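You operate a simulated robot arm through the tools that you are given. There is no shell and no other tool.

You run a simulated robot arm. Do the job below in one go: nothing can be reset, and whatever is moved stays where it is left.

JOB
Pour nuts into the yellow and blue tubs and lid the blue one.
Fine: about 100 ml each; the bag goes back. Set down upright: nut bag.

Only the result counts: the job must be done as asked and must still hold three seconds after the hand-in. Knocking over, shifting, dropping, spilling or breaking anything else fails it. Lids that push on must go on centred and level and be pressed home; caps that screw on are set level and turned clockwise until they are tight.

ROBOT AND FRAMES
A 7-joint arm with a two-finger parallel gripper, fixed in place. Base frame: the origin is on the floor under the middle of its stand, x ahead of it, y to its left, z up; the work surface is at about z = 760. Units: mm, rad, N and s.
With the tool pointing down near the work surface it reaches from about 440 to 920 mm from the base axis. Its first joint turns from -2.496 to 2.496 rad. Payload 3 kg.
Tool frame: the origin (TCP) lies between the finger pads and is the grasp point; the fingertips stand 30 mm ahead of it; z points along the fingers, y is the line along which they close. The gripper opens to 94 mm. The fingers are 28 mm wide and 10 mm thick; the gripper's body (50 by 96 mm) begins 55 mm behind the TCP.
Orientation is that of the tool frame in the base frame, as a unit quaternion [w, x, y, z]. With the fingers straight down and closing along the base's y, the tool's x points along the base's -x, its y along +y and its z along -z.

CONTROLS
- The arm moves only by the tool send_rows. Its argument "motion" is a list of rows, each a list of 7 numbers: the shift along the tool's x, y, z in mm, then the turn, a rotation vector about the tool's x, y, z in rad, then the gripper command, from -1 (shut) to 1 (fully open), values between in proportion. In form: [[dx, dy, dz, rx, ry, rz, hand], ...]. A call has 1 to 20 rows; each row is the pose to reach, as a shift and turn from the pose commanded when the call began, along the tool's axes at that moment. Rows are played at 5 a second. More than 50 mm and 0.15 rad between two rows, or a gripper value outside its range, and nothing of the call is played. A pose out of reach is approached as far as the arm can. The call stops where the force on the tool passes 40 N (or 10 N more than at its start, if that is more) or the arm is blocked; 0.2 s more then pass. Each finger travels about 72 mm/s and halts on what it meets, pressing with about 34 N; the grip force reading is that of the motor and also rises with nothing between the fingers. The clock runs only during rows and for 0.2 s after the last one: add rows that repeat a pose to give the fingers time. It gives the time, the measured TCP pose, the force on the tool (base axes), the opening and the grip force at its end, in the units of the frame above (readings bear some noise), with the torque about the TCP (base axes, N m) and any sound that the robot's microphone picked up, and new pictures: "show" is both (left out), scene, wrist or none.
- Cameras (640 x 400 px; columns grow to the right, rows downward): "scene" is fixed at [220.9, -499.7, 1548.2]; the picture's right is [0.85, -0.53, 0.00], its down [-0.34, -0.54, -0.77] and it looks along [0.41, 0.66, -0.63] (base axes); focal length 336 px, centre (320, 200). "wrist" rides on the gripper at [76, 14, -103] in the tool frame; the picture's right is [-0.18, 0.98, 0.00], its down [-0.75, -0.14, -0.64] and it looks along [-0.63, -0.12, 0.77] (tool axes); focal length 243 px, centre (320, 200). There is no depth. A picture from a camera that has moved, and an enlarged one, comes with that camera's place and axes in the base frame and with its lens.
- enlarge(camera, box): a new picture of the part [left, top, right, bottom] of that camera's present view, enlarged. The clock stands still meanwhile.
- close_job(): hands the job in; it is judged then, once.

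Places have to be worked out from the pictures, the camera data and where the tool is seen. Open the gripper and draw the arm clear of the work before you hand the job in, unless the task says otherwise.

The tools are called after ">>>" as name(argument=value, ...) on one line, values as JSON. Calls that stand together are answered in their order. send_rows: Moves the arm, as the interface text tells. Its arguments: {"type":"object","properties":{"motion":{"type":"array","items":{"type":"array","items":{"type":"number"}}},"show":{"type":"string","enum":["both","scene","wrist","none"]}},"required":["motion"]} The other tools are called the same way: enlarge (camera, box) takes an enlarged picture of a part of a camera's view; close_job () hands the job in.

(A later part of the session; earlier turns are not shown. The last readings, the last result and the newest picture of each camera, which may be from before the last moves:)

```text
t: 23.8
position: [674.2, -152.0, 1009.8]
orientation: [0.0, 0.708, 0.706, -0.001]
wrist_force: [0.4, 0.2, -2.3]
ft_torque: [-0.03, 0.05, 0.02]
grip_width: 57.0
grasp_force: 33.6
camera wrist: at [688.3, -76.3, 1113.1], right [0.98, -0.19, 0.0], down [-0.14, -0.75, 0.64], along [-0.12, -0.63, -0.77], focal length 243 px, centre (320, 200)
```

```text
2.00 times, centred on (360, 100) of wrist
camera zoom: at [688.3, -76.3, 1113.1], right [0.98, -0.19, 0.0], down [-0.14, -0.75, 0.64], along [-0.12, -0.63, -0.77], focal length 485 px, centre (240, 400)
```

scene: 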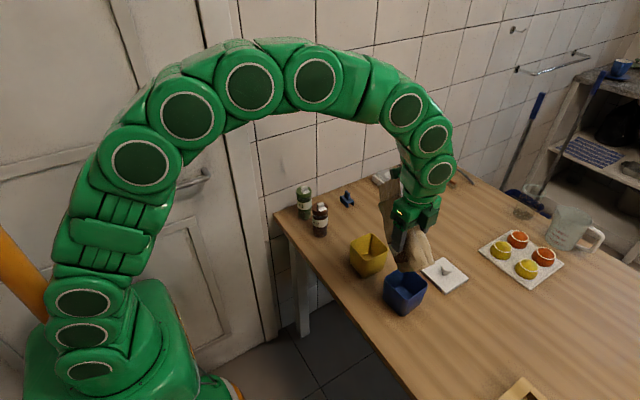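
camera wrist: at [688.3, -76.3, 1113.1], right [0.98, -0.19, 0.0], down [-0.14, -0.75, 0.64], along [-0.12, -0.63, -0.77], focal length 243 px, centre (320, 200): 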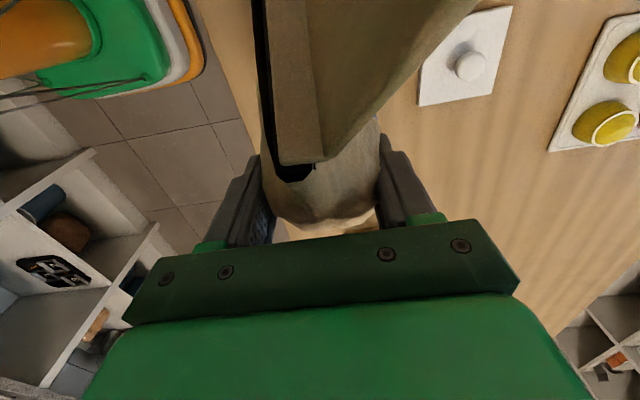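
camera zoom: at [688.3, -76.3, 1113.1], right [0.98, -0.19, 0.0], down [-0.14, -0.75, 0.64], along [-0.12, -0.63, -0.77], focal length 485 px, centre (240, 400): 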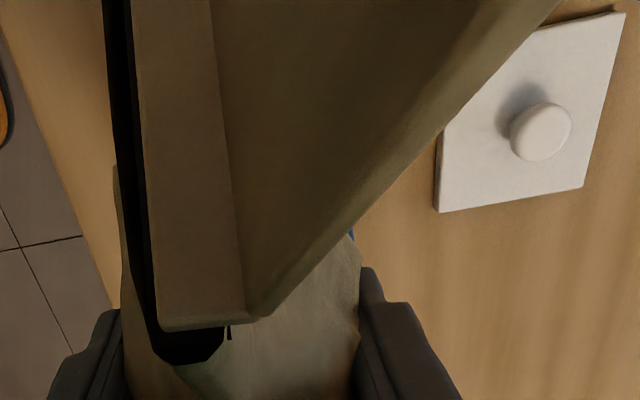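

No nuts are showing yet. I tip further to 80° keeping the mouth's lower corner over the yellow tub, and check for flow.

>>> send_rows(motion=[[4, 0, 11, 0, -0.131, 0, -1], [8, 0, 22, 0, -0.262, 0, -1], [12, 1, 33, 0, -0.393, 0, -1], [17, 1, 45, 0, -0.5236, 0, -1]], show="both")

>>> enlarge(camera="scene", box=[330, 180, 450, 320])

```text
t: 24.8
position: [677.2, -135.4, 963.8]
orientation: [0.184, 0.683, 0.682, -0.184]
wrist_force: [-0.1, -0.3, -2.8]
ft_torque: [0.0, 0.0, -0.01]
grip_width: 56.9
grasp_force: 33.9
camera wrist: at [690.0, -17.9, 1016.1], right [0.98, -0.16, 0.09], down [-0.14, -0.33, 0.93], along [-0.12, -0.93, -0.35], focal length 243 px, centre (320, 200)
```

scene: 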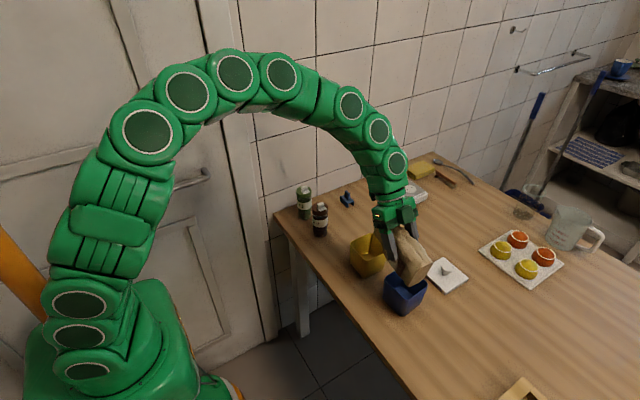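
wrist: 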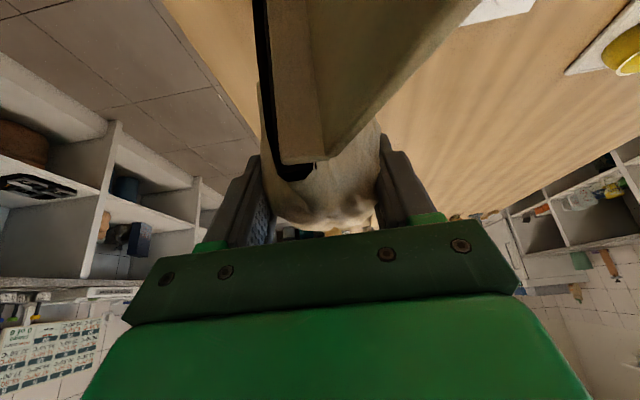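

```text
2.86 times, centred on (390, 250) of scene
camera zoom: at [220.9, -499.7, 1548.2], right [0.85, -0.53, 0.0], down [-0.34, -0.54, -0.77], along [0.41, 0.66, -0.63], focal length 961 px, centre (120, 57)
```

zoom: 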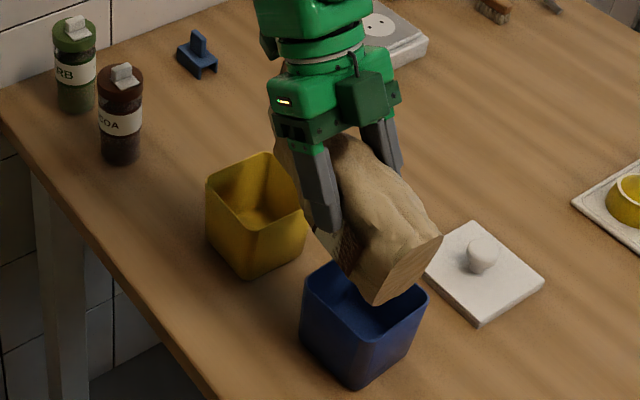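

The mouth corner is over the yellow tub at 80°, with no flow yet. I tip to 95° and look again.

>>> send_rows(motion=[[5.7, 0, -8.5, 0, -0.131, 0, -1], [11.5, 0, -17, 0, -0.262, 0, -1]], show="both")

>>> enlarge(camera="scene", box=[330, 190, 450, 310])

```text
t: 25.4
position: [678.1, -117.8, 974.2]
orientation: [0.271, 0.653, 0.653, -0.272]
wrist_force: [-0.8, -0.3, -1.6]
ft_torque: [0.0, 0.0, 0.02]
grip_width: 57.1
grasp_force: 34.4
camera wrist: at [690.4, 9.1, 993.9], right [0.98, -0.13, 0.13], down [-0.14, -0.08, 0.99], along [-0.12, -0.99, -0.09], focal length 243 px, centre (320, 200)
```

scene: 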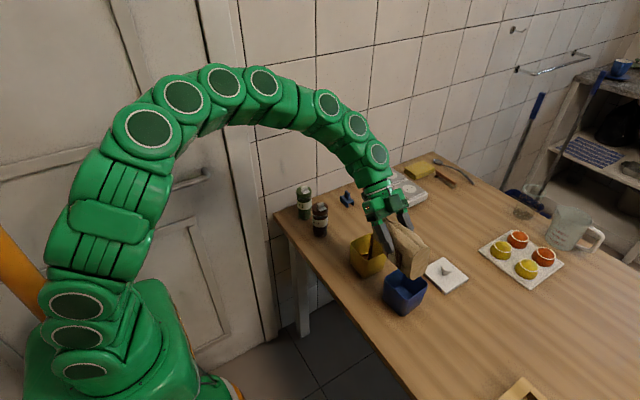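
wrist: 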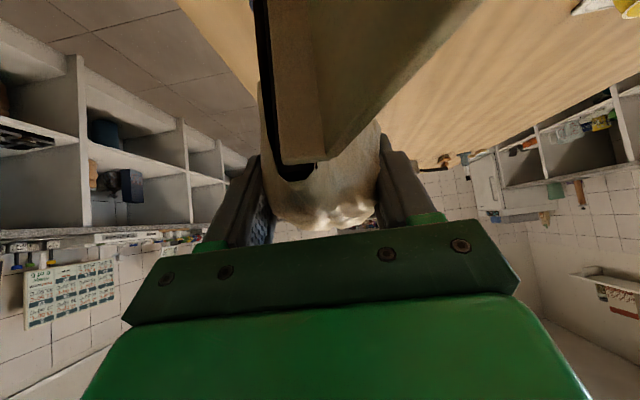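

```text
3.33 times, centred on (390, 250) of scene
camera zoom: at [220.9, -499.7, 1548.2], right [0.85, -0.53, 0.0], down [-0.34, -0.54, -0.77], along [0.41, 0.66, -0.63], focal length 1121 px, centre (87, 33)
```

zoom: 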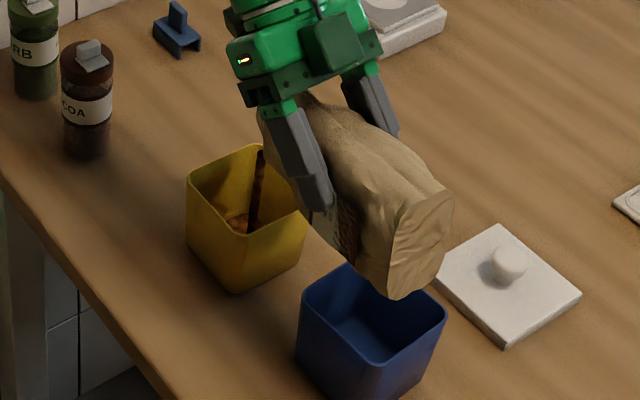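

A stream of nuts is falling into the yellow tub. The clock is stopped now, so I zoom into the tub to judge the level.

>>> enlarge(camera="scene", box=[344, 226, 394, 282])

```text
7.14 times, centred on (369, 254) of scene
camera zoom: at [220.9, -499.7, 1548.2], right [0.85, -0.53, 0.0], down [-0.34, -0.54, -0.77], along [0.41, 0.66, -0.63], focal length 2402 px, centre (-30, -186)
```

zoom: 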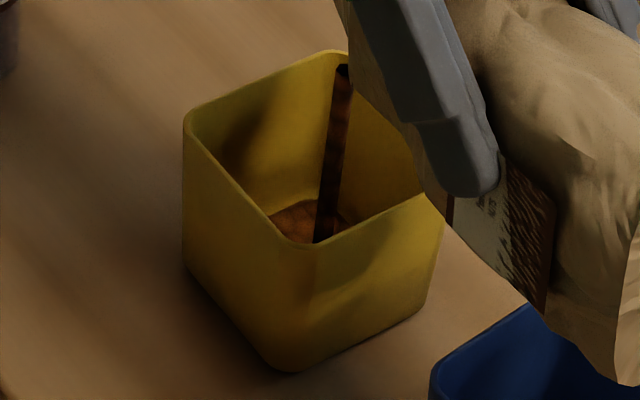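

The nut surface is only a few mm deep so far (100 ml should be roughly 20 mm deep, level near z≈783). I hold the tilt for one short row and look again.

>>> send_rows(motion=[[0, 0, 0, 0, 0, 0, -1]], show="scene")

>>> enlarge(camera="scene", box=[344, 226, 394, 282])

```text
t: 25.8
position: [677.4, -117.4, 973.3]
orientation: [0.271, 0.654, 0.653, -0.271]
wrist_force: [0.1, -0.3, -1.5]
ft_torque: [0.02, 0.02, 0.01]
grip_width: 56.5
grasp_force: 33.9
```

scene: 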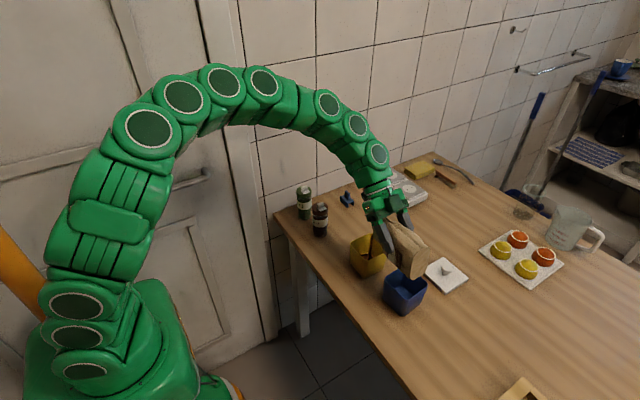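

```text
7.14 times, centred on (369, 254) of scene
camera zoom: at [220.9, -499.7, 1548.2], right [0.85, -0.53, 0.0], down [-0.34, -0.54, -0.77], along [0.41, 0.66, -0.63], focal length 2402 px, centre (-30, -186)
```

zoom: 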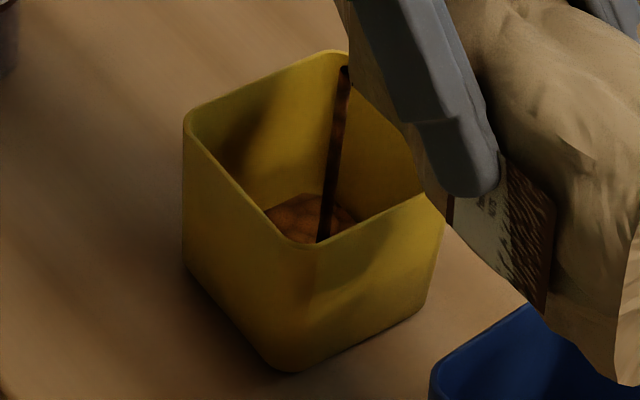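

The stream is thinning at fixed tilt, so the amount depends on angle. I hold another two rows to let it settle.

>>> send_rows(motion=[[0, 0, 0, 0, 0, 0, -1], [0, 0, 0, 0, 0, 0, -1]], show="none")

>>> enlarge(camera="scene", box=[344, 226, 394, 282])

```text
t: 26.4
position: [677.4, -118.3, 975.1]
orientation: [0.271, 0.653, 0.653, -0.271]
wrist_force: [0.1, 0.6, -1.5]
ft_torque: [0.03, -0.01, 0.01]
grip_width: 57.0
grasp_force: 34.2
```

```text
7.14 times, centred on (369, 254) of scene
camera zoom: at [220.9, -499.7, 1548.2], right [0.85, -0.53, 0.0], down [-0.34, -0.54, -0.77], along [0.41, 0.66, -0.63], focal length 2402 px, centre (-30, -186)
```

zoom: 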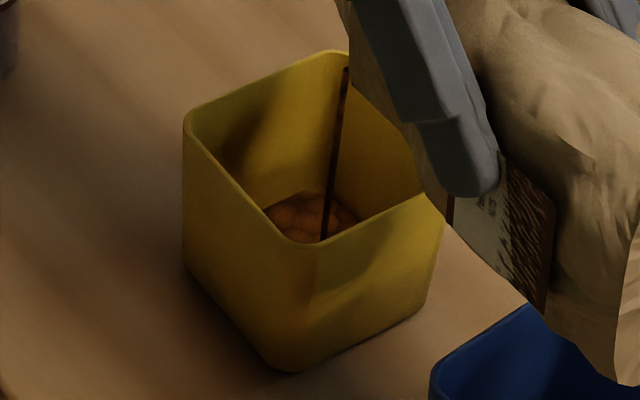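

Flow has almost stopped. To calibrate depth I zoom into the empty blue tub (same shape) and re-zoom the nut surface at higher magnification.

>>> enlarge(camera="scene", box=[380, 258, 430, 316])

>>> enlarge(camera="scene", box=[358, 245, 382, 265])

```text
6.90 times, centred on (405, 287) of scene
camera zoom: at [220.9, -499.7, 1548.2], right [0.85, -0.53, 0.0], down [-0.34, -0.54, -0.77], along [0.41, 0.66, -0.63], focal length 2319 px, centre (-266, -400)
```

zoom: 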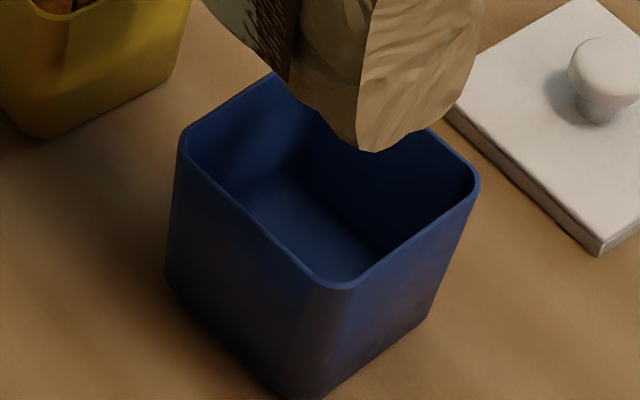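

```text
16.00 times, centred on (370, 255) of scene
camera zoom: at [220.9, -499.7, 1548.2], right [0.85, -0.53, 0.0], down [-0.34, -0.54, -0.77], along [0.41, 0.66, -0.63], focal length 5381 px, centre (-480, -680)
```

zoom: 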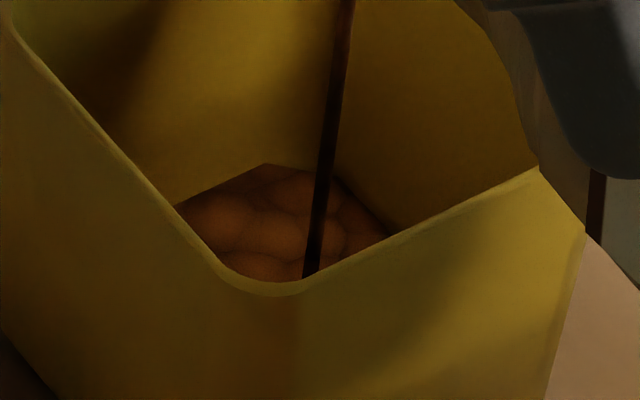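

I need a reliable depth reference. I tip the bag back to 50° to stop the flow, raising slightly, then I'll look into the tub from the wrist camera.

>>> send_rows(motion=[[-7, 0, 9, 0, 0.131, 0, -1], [-14, 0, 17, 0, 0.262, 0, -1], [-20, 0, 22, 0, 0.393, 0, -1], [-27, 0, 22, 0, 0.524, 0, -1], [-36, 0, 16, 0, 0.655, 0, -1], [-46, 0, 10, 0, 0.785, 0, -1], [-46, 0, 10, 0, 0.785, 0, -1]], show="scene")

>>> enlarge(camera="scene", box=[344, 226, 394, 282])

>>> enlarge(camera="scene", box=[380, 258, 430, 316])

```text
t: 28.0
position: [676.2, -156.7, 1000.0]
orientation: [0.0, 0.708, 0.706, 0.0]
wrist_force: [0.0, 0.2, -2.4]
ft_torque: [0.0, 0.01, -0.04]
grip_width: 56.6
grasp_force: 34.0
```

scene: 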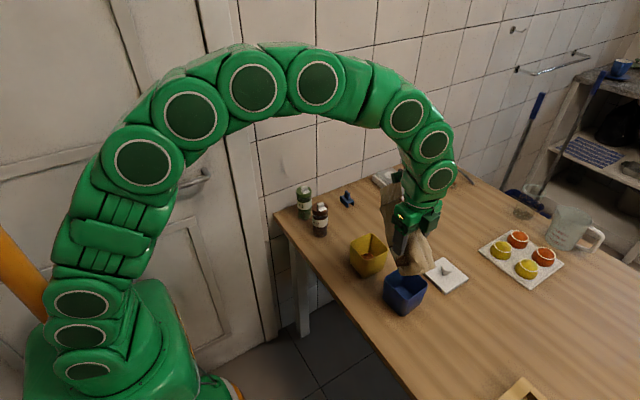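

```text
7.14 times, centred on (369, 254) of scene
camera zoom: at [220.9, -499.7, 1548.2], right [0.85, -0.53, 0.0], down [-0.34, -0.54, -0.77], along [0.41, 0.66, -0.63], focal length 2402 px, centre (-30, -186)
```

zoom: 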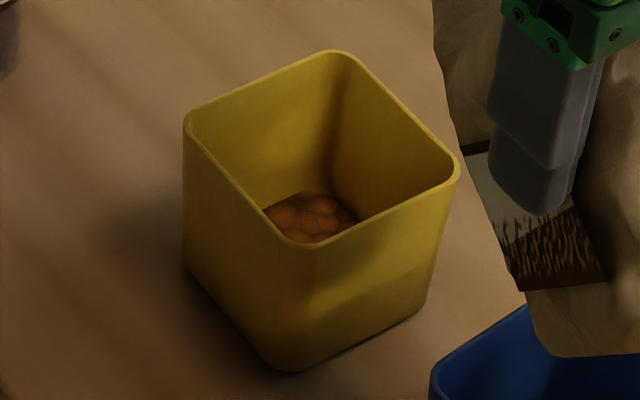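

```text
6.90 times, centred on (405, 287) of scene
camera zoom: at [220.9, -499.7, 1548.2], right [0.85, -0.53, 0.0], down [-0.34, -0.54, -0.77], along [0.41, 0.66, -0.63], focal length 2319 px, centre (-266, -400)
```

zoom: 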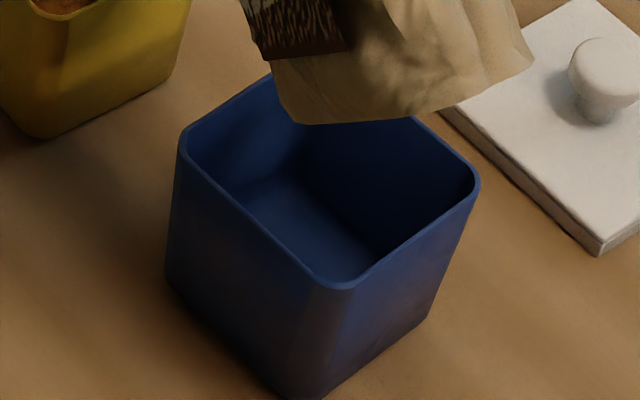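

Flow has stopped. The yellow nut layer looks thin; I zoom finely into both tubs to pin the levels.

>>> enlarge(camera="scene", box=[392, 268, 418, 294])

>>> enlarge(camera="scene", box=[355, 230, 385, 262])

```text
15.38 times, centred on (405, 281) of scene
camera zoom: at [220.9, -499.7, 1548.2], right [0.85, -0.53, 0.0], down [-0.34, -0.54, -0.77], along [0.41, 0.66, -0.63], focal length 5174 px, centre (-988, -1046)
```

zoom: 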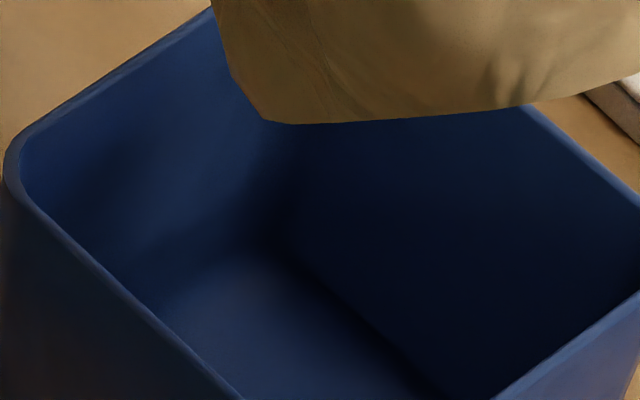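

```text
12.50 times, centred on (370, 246) of scene
camera zoom: at [220.9, -499.7, 1548.2], right [0.85, -0.53, 0.0], down [-0.34, -0.54, -0.77], along [0.41, 0.66, -0.63], focal length 4204 px, centre (-305, -375)
```

zoom: 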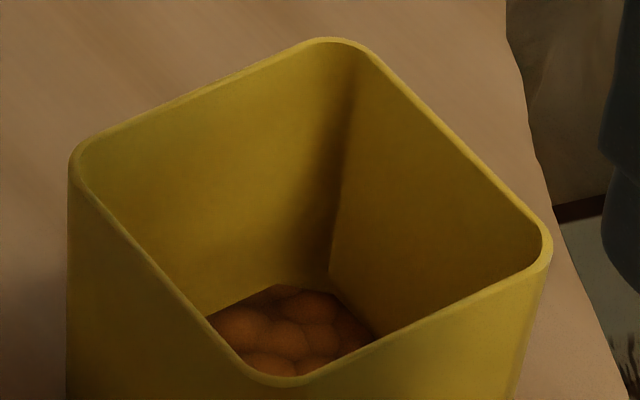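

Calibrating rim, floor and nut line puts the yellow layer at only about 3–4 mm (~15–20 ml); about 18 mm is wanted. The stream fell at about (699, −10), so I re-aim 13 mm toward −x and 8 mm toward −y and tip to 98°.

>>> send_rows(motion=[[5, -2, 2, 0, -0.12, 0, -1], [10, -4, 4, 0, -0.24, 0, -1], [16, -6, 6, 0, -0.36, 0, -1], [21, -8, 8, 0, -0.48, 0, -1], [27, -10, 11, 0, -0.6, 0, -1], [32, -11, 13, 0, -0.72, 0, -1], [37, -12, 15, 0, -0.838, 0, -1]], show="scene")

>>> enlarge(camera="scene", box=[344, 226, 394, 282])

```text
t: 29.6
position: [664.1, -120.0, 984.6]
orientation: [0.288, 0.647, 0.644, -0.29]
wrist_force: [-0.1, -0.2, -2.0]
ft_torque: [0.04, -0.01, 0.03]
grip_width: 56.7
grasp_force: 34.5
```

scene: 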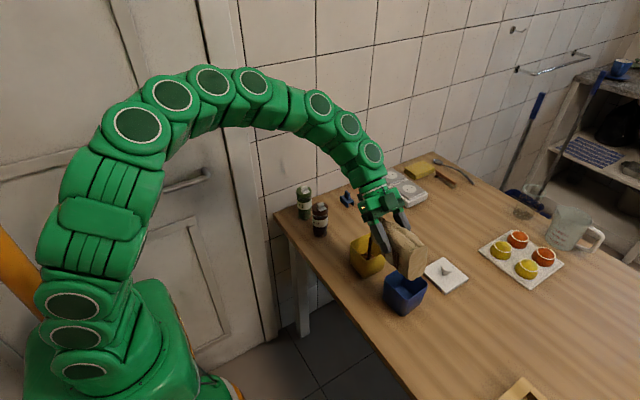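

```text
7.14 times, centred on (369, 254) of scene
camera zoom: at [220.9, -499.7, 1548.2], right [0.85, -0.53, 0.0], down [-0.34, -0.54, -0.77], along [0.41, 0.66, -0.63], focal length 2402 px, centre (-30, -186)
```

zoom: 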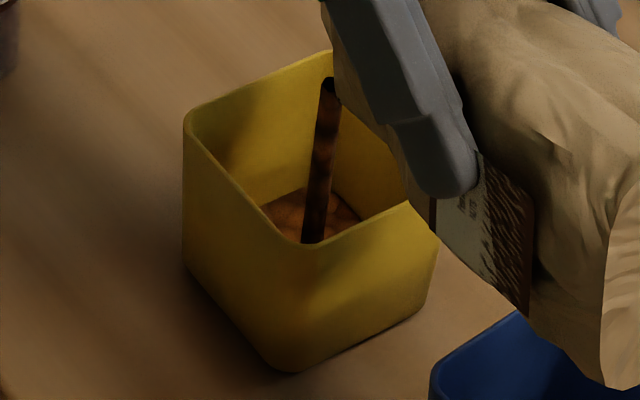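

The stream is inside the tub and the level is creeping up. I hold two more rows.

>>> send_rows(motion=[[0, 0, 0, 0, 0, 0, -1], [0, 0, 0, 0, 0, 0, -1]], show="none")

>>> enlarge(camera="scene", box=[355, 230, 385, 262])

```text
t: 30.2
position: [664.6, -119.9, 984.2]
orientation: [0.288, 0.646, 0.645, -0.289]
wrist_force: [0.1, -0.3, -1.7]
ft_torque: [0.0, -0.03, 0.03]
grip_width: 56.7
grasp_force: 33.8
```

```text
12.50 times, centred on (370, 246) of scene
camera zoom: at [220.9, -499.7, 1548.2], right [0.85, -0.53, 0.0], down [-0.34, -0.54, -0.77], along [0.41, 0.66, -0.63], focal length 4204 px, centre (-305, -375)
```

zoom: 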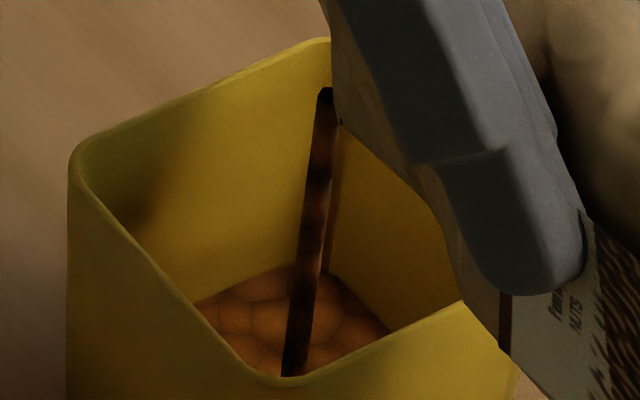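

The level has risen to roughly 10 mm depth and the stream still runs. I hold another two rows.

>>> send_rows(motion=[[0, 0, 0, 0, 0, 0, -1], [0, 0, 0, 0, 0, 0, -1]], show="none")

>>> enlarge(camera="scene", box=[355, 230, 385, 262])

```text
t: 30.8
position: [665.2, -118.9, 984.4]
orientation: [0.289, 0.646, 0.645, -0.288]
wrist_force: [0.5, 0.2, -1.1]
ft_torque: [0.0, 0.0, 0.01]
grip_width: 56.4
grasp_force: 34.0
```

```text
12.50 times, centred on (370, 246) of scene
camera zoom: at [220.9, -499.7, 1548.2], right [0.85, -0.53, 0.0], down [-0.34, -0.54, -0.77], along [0.41, 0.66, -0.63], focal length 4204 px, centre (-305, -375)
```

zoom: 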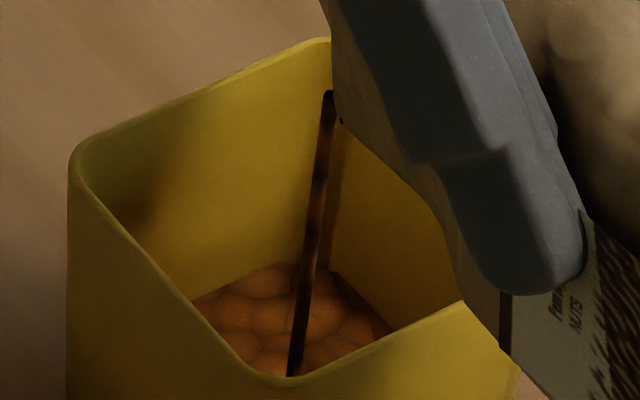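

Depth is about 12 mm and the flow is dying out. I tip about 1.5° more and hold.

>>> send_rows(motion=[[0, 0, 0, 0, -0.027, 0, -1], [0, 0, 0, 0, -0.027, 0, -1], [0, 0, 0, 0, -0.027, 0, -1]], show="none")

>>> enlarge(camera="scene", box=[355, 230, 385, 262])

```text
t: 31.6
position: [664.7, -119.2, 985.2]
orientation: [0.297, 0.642, 0.641, -0.298]
wrist_force: [-0.1, 0.1, -1.5]
ft_torque: [0.02, 0.02, 0.0]
grip_width: 56.7
grasp_force: 33.9
```

```text
12.50 times, centred on (370, 246) of scene
camera zoom: at [220.9, -499.7, 1548.2], right [0.85, -0.53, 0.0], down [-0.34, -0.54, -0.77], along [0.41, 0.66, -0.63], focal length 4204 px, centre (-305, -375)
```

zoom: 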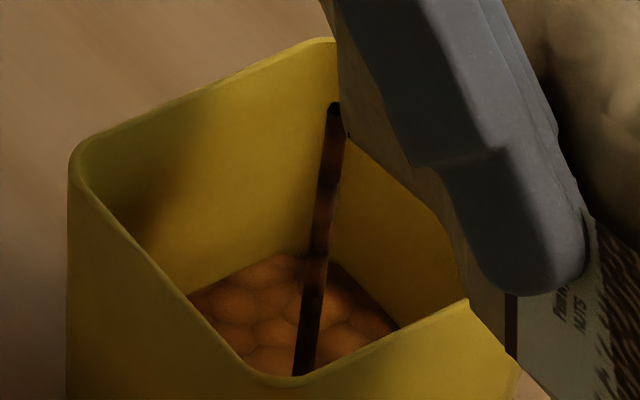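

The level is at about 14–15 mm and still rising. I hold two more rows.

>>> send_rows(motion=[[0, 0, 0, 0, 0, 0, -1], [0, 0, 0, 0, 0, 0, -1]], show="none")

>>> enlarge(camera="scene", box=[355, 230, 385, 262])

```text
t: 32.2
position: [664.2, -120.0, 983.1]
orientation: [0.296, 0.643, 0.64, -0.298]
wrist_force: [0.0, 0.0, -1.1]
ft_torque: [-0.01, 0.0, -0.01]
grip_width: 56.7
grasp_force: 34.5
```

```text
12.50 times, centred on (370, 246) of scene
camera zoom: at [220.9, -499.7, 1548.2], right [0.85, -0.53, 0.0], down [-0.34, -0.54, -0.77], along [0.41, 0.66, -0.63], focal length 4204 px, centre (-305, -375)
```

zoom: 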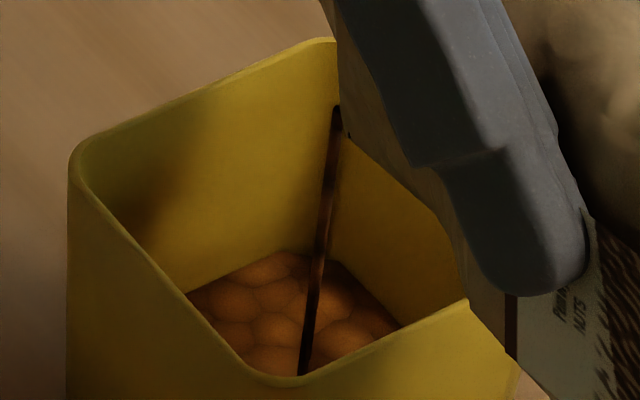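

Depth is around 15 mm. I tip back to stop the flow, then take clean readings and a better view before topping up.

>>> send_rows(motion=[[-7, 0, 9, 0, 0.14, 0, -1], [-14, 0, 17, 0, 0.28, 0, -1], [-20, 0, 22, 0, 0.42, 0, -1], [-27, 0, 22, 0, 0.56, 0, -1], [-36, 0, 16, 0, 0.7, 0, -1], [-46, 0, 10, 0, 0.84, 0, -1], [-46, 0, 0, 0, 0.864, 0, -1], [-46, 0, 0, 0, 0.864, 0, -1]], show="none")

>>> enlarge(camera="scene", box=[355, 230, 385, 262])

>>> enlarge(camera="wrist", box=[0, 0, 640, 400])

```text
t: 34.0
position: [666.8, -148.9, 1018.4]
orientation: [0.001, 0.708, 0.706, 0.0]
wrist_force: [-0.4, -1.3, -1.5]
ft_torque: [-0.03, 0.03, 0.03]
grip_width: 56.8
grasp_force: 33.9
```

```text
12.50 times, centred on (370, 246) of scene
camera zoom: at [220.9, -499.7, 1548.2], right [0.85, -0.53, 0.0], down [-0.34, -0.54, -0.77], along [0.41, 0.66, -0.63], focal length 4204 px, centre (-305, -375)
```

zoom: 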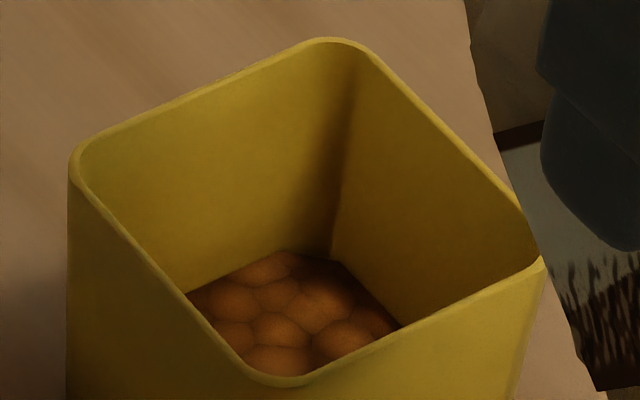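

```text
1.00 times, centred on (320, 200) of wrist (not enlarged: the box is as wide or as high as the picture)
camera zoom: at [678.8, -72.6, 1123.0], right [0.98, -0.19, 0.0], down [-0.14, -0.75, 0.64], along [-0.12, -0.63, -0.77], focal length 243 px, centre (320, 200)
```

zoom: 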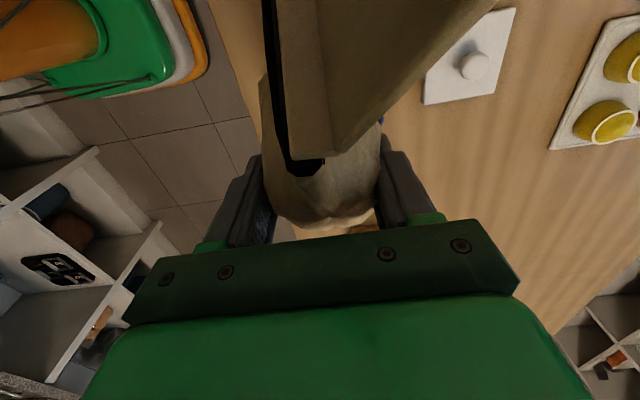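

The level now reads about 16 mm (roughly 85–90 ml). I take a few static force readings to cross-check with the weight lost.

>>> send_rows(motion=[[0, 0, 0, 0, 0, 0, -1]], show="none")

>>> send_rows(motion=[[0, 0, 0, 0, 0, 0, -1]], show="none")

>>> send_rows(motion=[[0, 0, 0, 0, 0, 0, -1]], show="none")

>>> send_rows(motion=[[0, 0, 0, 0, 0, 0, -1]], show="none")

>>> send_rows(motion=[[0, 0, 0, 0, 0, 0, -1]], show="none")

>>> send_rows(motion=[[0, 0, 0, 0, 0, 0, -1]], show="wrist")

```text
t: 34.4
position: [665.9, -148.3, 1020.0]
orientation: [0.002, 0.708, 0.706, -0.001]
wrist_force: [0.1, 0.1, -1.4]
ft_torque: [0.0, -0.04, -0.02]
grip_width: 56.7
grasp_force: 34.3
```

```text
t: 34.8
position: [666.7, -149.4, 1019.1]
orientation: [0.0, 0.708, 0.707, -0.001]
wrist_force: [-1.0, -0.7, -1.7]
ft_torque: [-0.03, 0.0, -0.01]
grip_width: 56.4
grasp_force: 33.8
```

```text
t: 35.2
position: [666.3, -148.7, 1019.2]
orientation: [0.001, 0.708, 0.706, -0.001]
wrist_force: [-0.5, -0.7, -1.3]
ft_torque: [0.0, -0.01, 0.0]
grip_width: 56.6
grasp_force: 34.9
```

```text
t: 35.6
position: [666.2, -148.8, 1020.9]
orientation: [0.0, 0.708, 0.707, -0.001]
wrist_force: [0.1, -0.2, -1.3]
ft_torque: [-0.04, -0.01, -0.03]
grip_width: 56.3
grasp_force: 34.2
```

```text
t: 36.0
position: [666.4, -149.8, 1018.8]
orientation: [0.0, 0.708, 0.707, 0.0]
wrist_force: [-1.9, 0.5, -1.5]
ft_torque: [-0.06, 0.0, -0.02]
grip_width: 56.4
grasp_force: 34.1
```

```text
t: 36.4
position: [665.5, -149.0, 1019.6]
orientation: [0.001, 0.708, 0.706, -0.001]
wrist_force: [-0.8, 0.4, -1.8]
ft_torque: [0.0, 0.03, -0.05]
grip_width: 56.7
grasp_force: 34.0
camera wrist: at [678.8, -72.6, 1123.1], right [0.98, -0.19, 0.0], down [-0.14, -0.75, 0.64], along [-0.12, -0.63, -0.77], focal length 243 px, centre (320, 200)
```

wrist: 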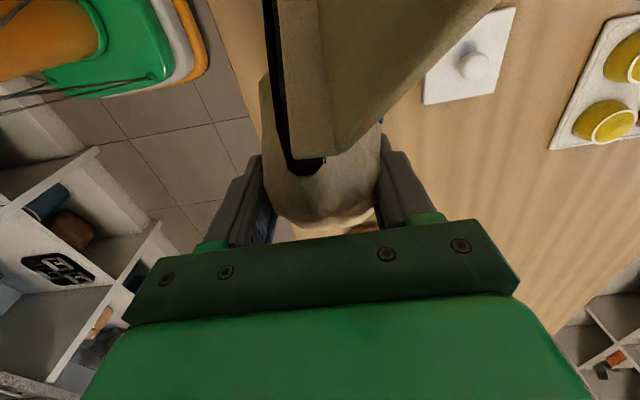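

Weight lost is about 0.85 N and the two wall lines give 14.5–17 mm depth, i.e. about 80–90 ml, so I top up a little: back over the tub to 101° briefly.

>>> send_rows(motion=[[4, 0, 5, 0, -0.127, 0, -1], [8, 0, 10, 0, -0.254, 0, -1], [12, -1, 15, 0, -0.381, 0, -1], [16, -1, 20, 0, -0.508, 0, -1], [20, -1, 25, 0, -0.635, 0, -1], [24, -2, 29, 0, -0.762, 0, -1], [29, -2, 33, 0, -0.885, 0, -1]], show="none")

>>> enlarge(camera="scene", box=[355, 230, 385, 262])

```text
t: 38.0
position: [663.2, -121.1, 986.2]
orientation: [0.304, 0.639, 0.638, -0.304]
wrist_force: [0.1, -0.5, -0.9]
ft_torque: [0.0, 0.0, 0.01]
grip_width: 56.3
grasp_force: 33.7
```

```text
12.50 times, centred on (370, 246) of scene
camera zoom: at [220.9, -499.7, 1548.2], right [0.85, -0.53, 0.0], down [-0.34, -0.54, -0.77], along [0.41, 0.66, -0.63], focal length 4204 px, centre (-305, -375)
```

zoom: 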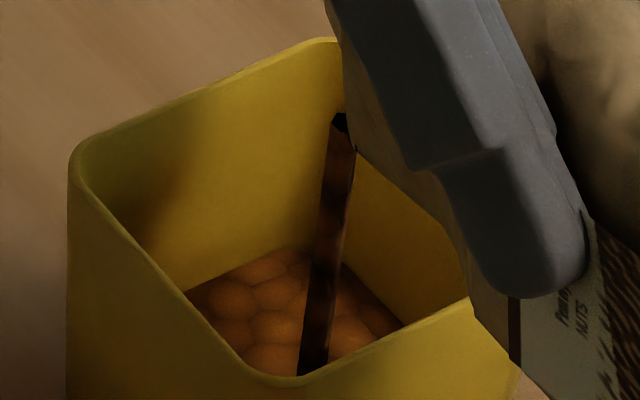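

The stream is running again; I hold one row and re-check the level.

>>> send_rows(motion=[[0, 0, 0, 0, 0, 0, -1]], show="none")

>>> enlarge(camera="scene", box=[355, 230, 385, 262])

```text
t: 38.4
position: [662.2, -121.2, 986.3]
orientation: [0.304, 0.639, 0.638, -0.304]
wrist_force: [1.2, -0.1, -1.3]
ft_torque: [-0.01, 0.05, -0.02]
grip_width: 56.5
grasp_force: 34.5
```

```text
12.50 times, centred on (370, 246) of scene
camera zoom: at [220.9, -499.7, 1548.2], right [0.85, -0.53, 0.0], down [-0.34, -0.54, -0.77], along [0.41, 0.66, -0.63], focal length 4204 px, centre (-305, -375)
```

zoom: 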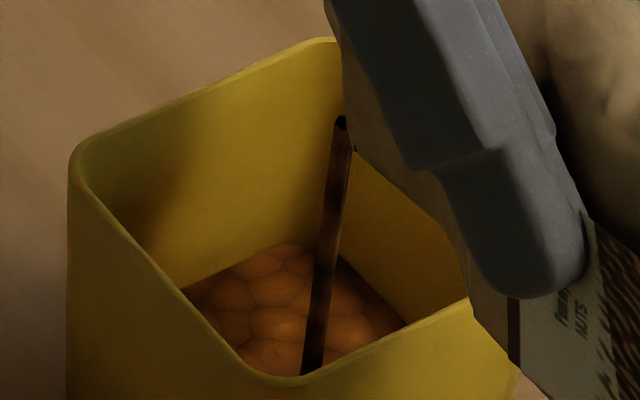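

About 2 mm more. One more short hold, then I tip back.

>>> send_rows(motion=[[0, 0, 0, 0, 0, 0, -1]], show="none")

>>> enlarge(camera="scene", box=[355, 230, 385, 262])

```text
t: 38.8
position: [663.1, -121.4, 985.5]
orientation: [0.304, 0.639, 0.638, -0.304]
wrist_force: [0.4, 0.0, -1.6]
ft_torque: [0.02, -0.03, 0.03]
grip_width: 56.5
grasp_force: 33.4
```

```text
12.50 times, centred on (370, 246) of scene
camera zoom: at [220.9, -499.7, 1548.2], right [0.85, -0.53, 0.0], down [-0.34, -0.54, -0.77], along [0.41, 0.66, -0.63], focal length 4204 px, centre (-305, -375)
```

zoom: 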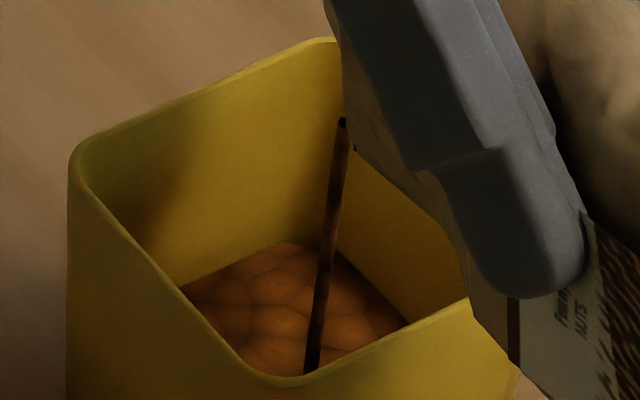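

The yellow level is now about 17–19 mm (≈100 ml). I tip back to about 77° to stop the flow and shift over toward the blue tub at safe height.

>>> send_rows(motion=[[-4, 0, -3, 0, 0.14, 0, -1], [-10, 0, -3, 0, 0.28, 0, -1], [-18, 0, -1.6, 0, 0.42, 0, -1], [-40, 0, 25.6, 0, 0.42, 0, -1], [-62, 0, 52.8, 0, 0.42, 0, -1], [-84, 0, 80, 0, 0.42, 0, -1], [-106, 0, 107.2, 0, 0.42, 0, -1], [-106, 0, 107.2, 0, 0.42, 0, -1]], show="both")

>>> enlarge(camera="scene", box=[355, 230, 385, 262])

>>> enlarge(camera="scene", box=[340, 200, 450, 320])

```text
t: 40.6
position: [662.7, -272.3, 998.7]
orientation: [0.164, 0.687, 0.688, -0.164]
wrist_force: [-0.5, -0.4, -1.5]
ft_torque: [0.0, 0.01, 0.02]
grip_width: 56.6
grasp_force: 34.5
camera wrist: at [675.5, -156.6, 1056.6], right [0.98, -0.16, 0.08], down [-0.14, -0.38, 0.91], along [-0.12, -0.91, -0.4], focal length 243 px, centre (320, 200)
```

scene: 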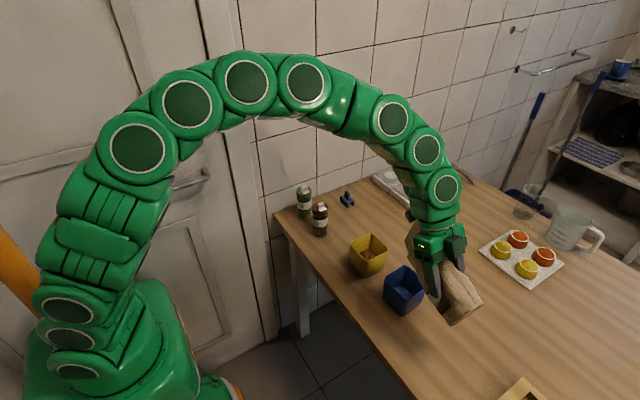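
wrist: 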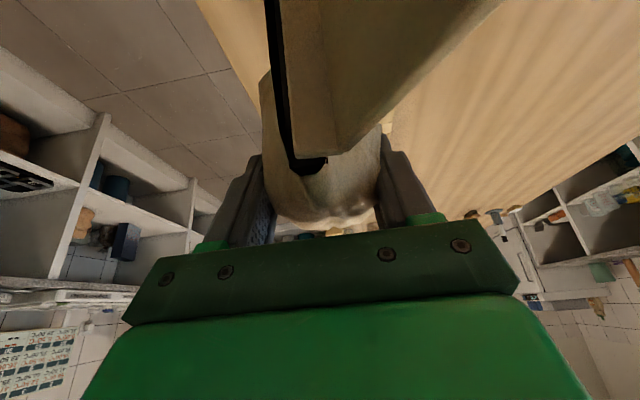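

```text
12.50 times, centred on (370, 246) of scene
camera zoom: at [220.9, -499.7, 1548.2], right [0.85, -0.53, 0.0], down [-0.34, -0.54, -0.77], along [0.41, 0.66, -0.63], focal length 4204 px, centre (-305, -375)
```

zoom: 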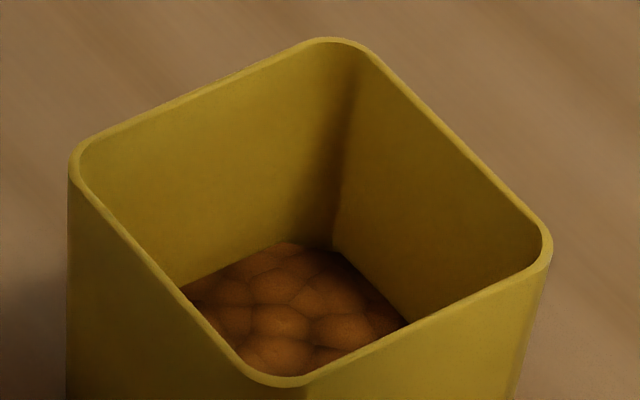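

```text
3.33 times, centred on (395, 260) of scene
camera zoom: at [220.9, -499.7, 1548.2], right [0.85, -0.53, 0.0], down [-0.34, -0.54, -0.77], along [0.41, 0.66, -0.63], focal length 1121 px, centre (70, 0)
```

zoom: 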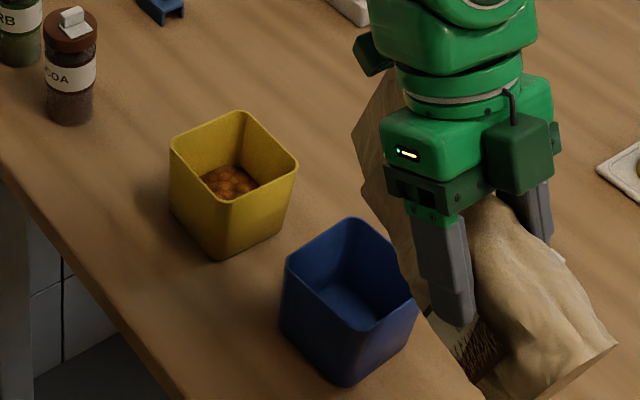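

The yellow tub is settled and clean around it. Now I take an unobstructed reference zoom of the empty blue tub.

>>> enlarge(camera="scene", box=[386, 262, 420, 296])

>>> enlarge(camera="scene", box=[376, 255, 432, 320])

```text
11.76 times, centred on (403, 279) of scene
camera zoom: at [220.9, -499.7, 1548.2], right [0.85, -0.53, 0.0], down [-0.34, -0.54, -0.77], along [0.41, 0.66, -0.63], focal length 3957 px, centre (-656, -729)
```

zoom: 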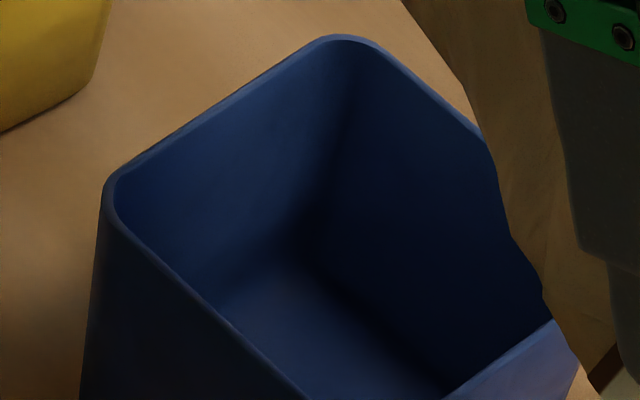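

```text
6.15 times, centred on (404, 288) of scene
camera zoom: at [220.9, -499.7, 1548.2], right [0.85, -0.53, 0.0], down [-0.34, -0.54, -0.77], along [0.41, 0.66, -0.63], focal length 2070 px, centre (-197, -338)
```

zoom: 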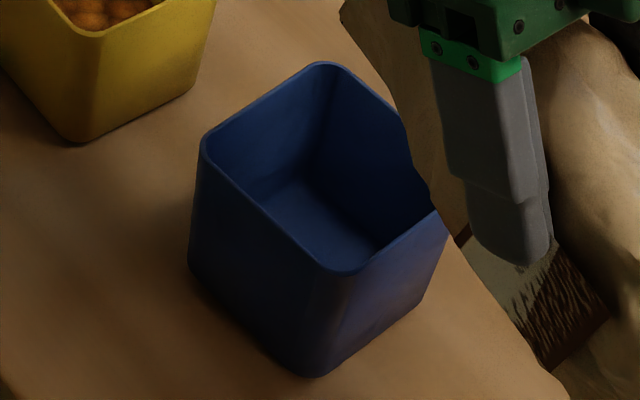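

The blue tub is empty and clear. I bring the mouth over it and tip to about 102°, slightly past the previous equilibrium angle.

>>> send_rows(motion=[[4, -1, -0.4, 0, -0.109, 0, -1], [8, -1, -0.8, 0, -0.218, 0, -1], [12, -2, -1.1, 0, -0.327, 0, -1], [16, -2.5, -1.5, 0, -0.436, 0, -1]], show="scene")

>>> enlarge(camera="scene", box=[376, 255, 432, 320])

```text
t: 41.6
position: [662.4, -256.5, 994.2]
orientation: [0.31, 0.636, 0.636, -0.309]
wrist_force: [-0.2, 0.2, -0.3]
ft_torque: [-0.01, -0.05, 0.0]
grip_width: 56.8
grasp_force: 33.8
```

scene: 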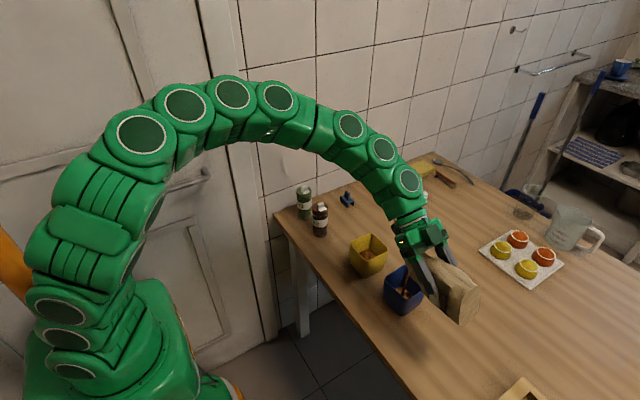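

```text
6.15 times, centred on (404, 288) of scene
camera zoom: at [220.9, -499.7, 1548.2], right [0.85, -0.53, 0.0], down [-0.34, -0.54, -0.77], along [0.41, 0.66, -0.63], focal length 2070 px, centre (-197, -338)
```

zoom: 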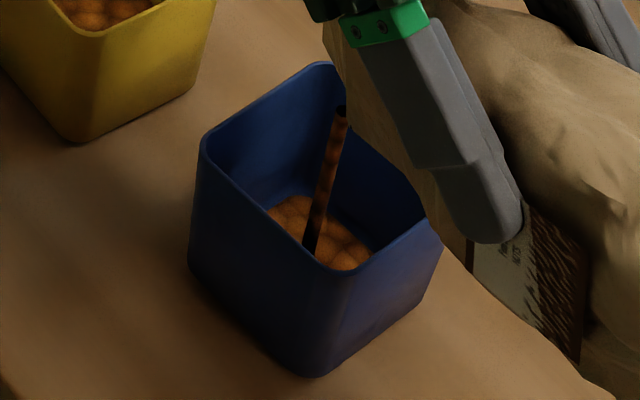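

The stream lands well inside the blue tub. I tip about 2° more and hold.

>>> send_rows(motion=[[0, 0, 0, 0, -0.035, 0, -1], [0, 0, 0, 0, -0.035, 0, -1], [0, 0, 0, 0, -0.035, 0, -1]], show="none")

>>> enlarge(camera="scene", box=[386, 262, 420, 296])

```text
t: 42.4
position: [661.2, -256.8, 994.9]
orientation: [0.32, 0.631, 0.63, -0.32]
wrist_force: [0.4, 0.2, -1.6]
ft_torque: [0.06, 0.04, 0.02]
grip_width: 56.6
grasp_force: 34.7
```

```text
11.76 times, centred on (403, 279) of scene
camera zoom: at [220.9, -499.7, 1548.2], right [0.85, -0.53, 0.0], down [-0.34, -0.54, -0.77], along [0.41, 0.66, -0.63], focal length 3957 px, centre (-656, -729)
```

zoom: 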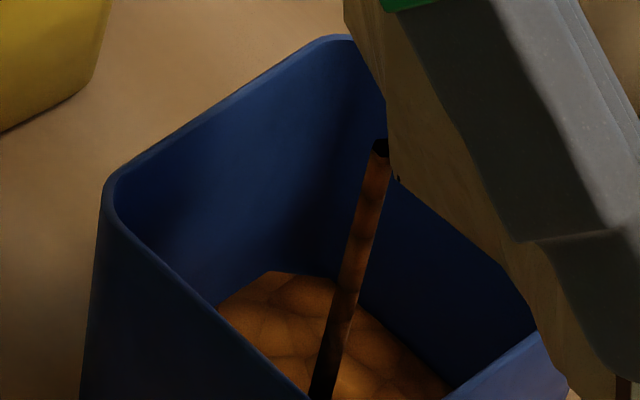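

Nuts are now about 5 mm deep in the blue tub; matching the yellow tub needs about 15 mm more (wall line near v≈257 at u=230 in this zoom). I hold two rows.

>>> send_rows(motion=[[0, 0, 0, 0, 0, 0, -1], [0, 0, 0, 0, 0, 0, -1]], show="none")

>>> enlarge(camera="scene", box=[386, 262, 420, 296])

```text
t: 43.0
position: [660.5, -256.1, 993.7]
orientation: [0.319, 0.632, 0.63, -0.32]
wrist_force: [-0.1, -0.2, -1.2]
ft_torque: [0.05, 0.0, 0.03]
grip_width: 56.4
grasp_force: 34.0
```

```text
11.76 times, centred on (403, 279) of scene
camera zoom: at [220.9, -499.7, 1548.2], right [0.85, -0.53, 0.0], down [-0.34, -0.54, -0.77], along [0.41, 0.66, -0.63], focal length 3957 px, centre (-656, -729)
```

zoom: 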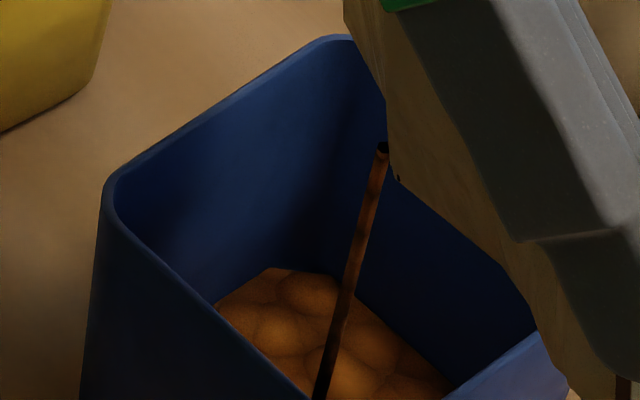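

Depth ≈ 7 mm and flow is thinning. I tip another 3.5° and hold.

>>> send_rows(motion=[[0, 0, 0, 0, -0.03, 0, -1], [0, 0, 0, 0, -0.06, 0, -1], [0, 0, 0, 0, -0.06, 0, -1]], show="none")

>>> enlarge(camera="scene", box=[386, 262, 420, 296])

```text
t: 43.8
position: [661.7, -254.9, 993.9]
orientation: [0.338, 0.621, 0.621, -0.338]
wrist_force: [0.9, -0.6, -2.2]
ft_torque: [0.06, 0.02, 0.0]
grip_width: 56.2
grasp_force: 34.0
```

```text
11.76 times, centred on (403, 279) of scene
camera zoom: at [220.9, -499.7, 1548.2], right [0.85, -0.53, 0.0], down [-0.34, -0.54, -0.77], along [0.41, 0.66, -0.63], focal length 3957 px, centre (-656, -729)
```

zoom: 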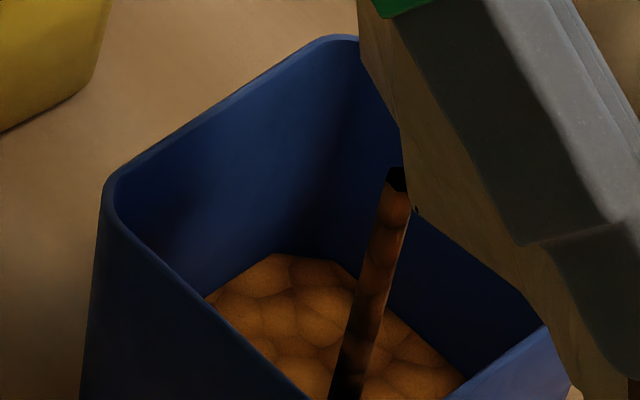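

Level rising well (≈10–11 mm). I hold one more row.

>>> send_rows(motion=[[0, 0, 0, 0, 0, 0, -1]], show="none")

>>> enlarge(camera="scene", box=[386, 262, 420, 296])

```text
t: 44.2
position: [660.7, -255.2, 994.0]
orientation: [0.338, 0.621, 0.62, -0.339]
wrist_force: [0.1, 0.1, -0.9]
ft_torque: [0.03, -0.03, -0.01]
grip_width: 56.3
grasp_force: 33.9
```

```text
11.76 times, centred on (403, 279) of scene
camera zoom: at [220.9, -499.7, 1548.2], right [0.85, -0.53, 0.0], down [-0.34, -0.54, -0.77], along [0.41, 0.66, -0.63], focal length 3957 px, centre (-656, -729)
```

zoom: 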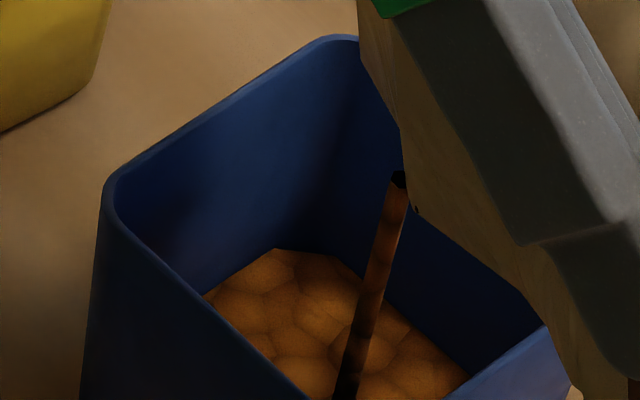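

About 12 mm. I hold two more rows.

>>> send_rows(motion=[[0, 0, 0, 0, 0, 0, -1], [0, 0, 0, 0, 0, 0, -1]], show="none")

>>> enlarge(camera="scene", box=[386, 262, 420, 296])

```text
t: 44.8
position: [661.9, -256.7, 993.7]
orientation: [0.338, 0.622, 0.62, -0.339]
wrist_force: [-0.4, 0.6, -1.1]
ft_torque: [-0.01, 0.03, 0.01]
grip_width: 56.5
grasp_force: 33.9
```

```text
11.76 times, centred on (403, 279) of scene
camera zoom: at [220.9, -499.7, 1548.2], right [0.85, -0.53, 0.0], down [-0.34, -0.54, -0.77], along [0.41, 0.66, -0.63], focal length 3957 px, centre (-656, -729)
```

zoom: 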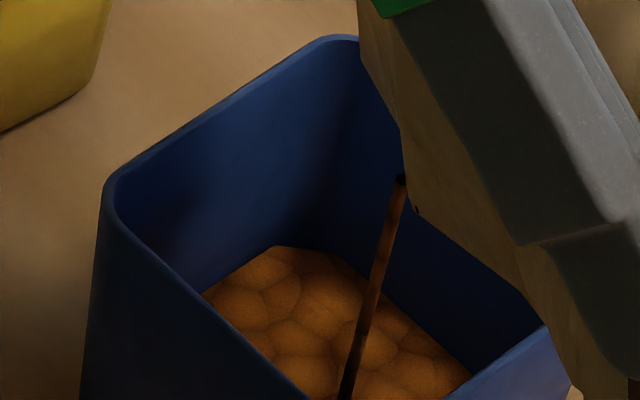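

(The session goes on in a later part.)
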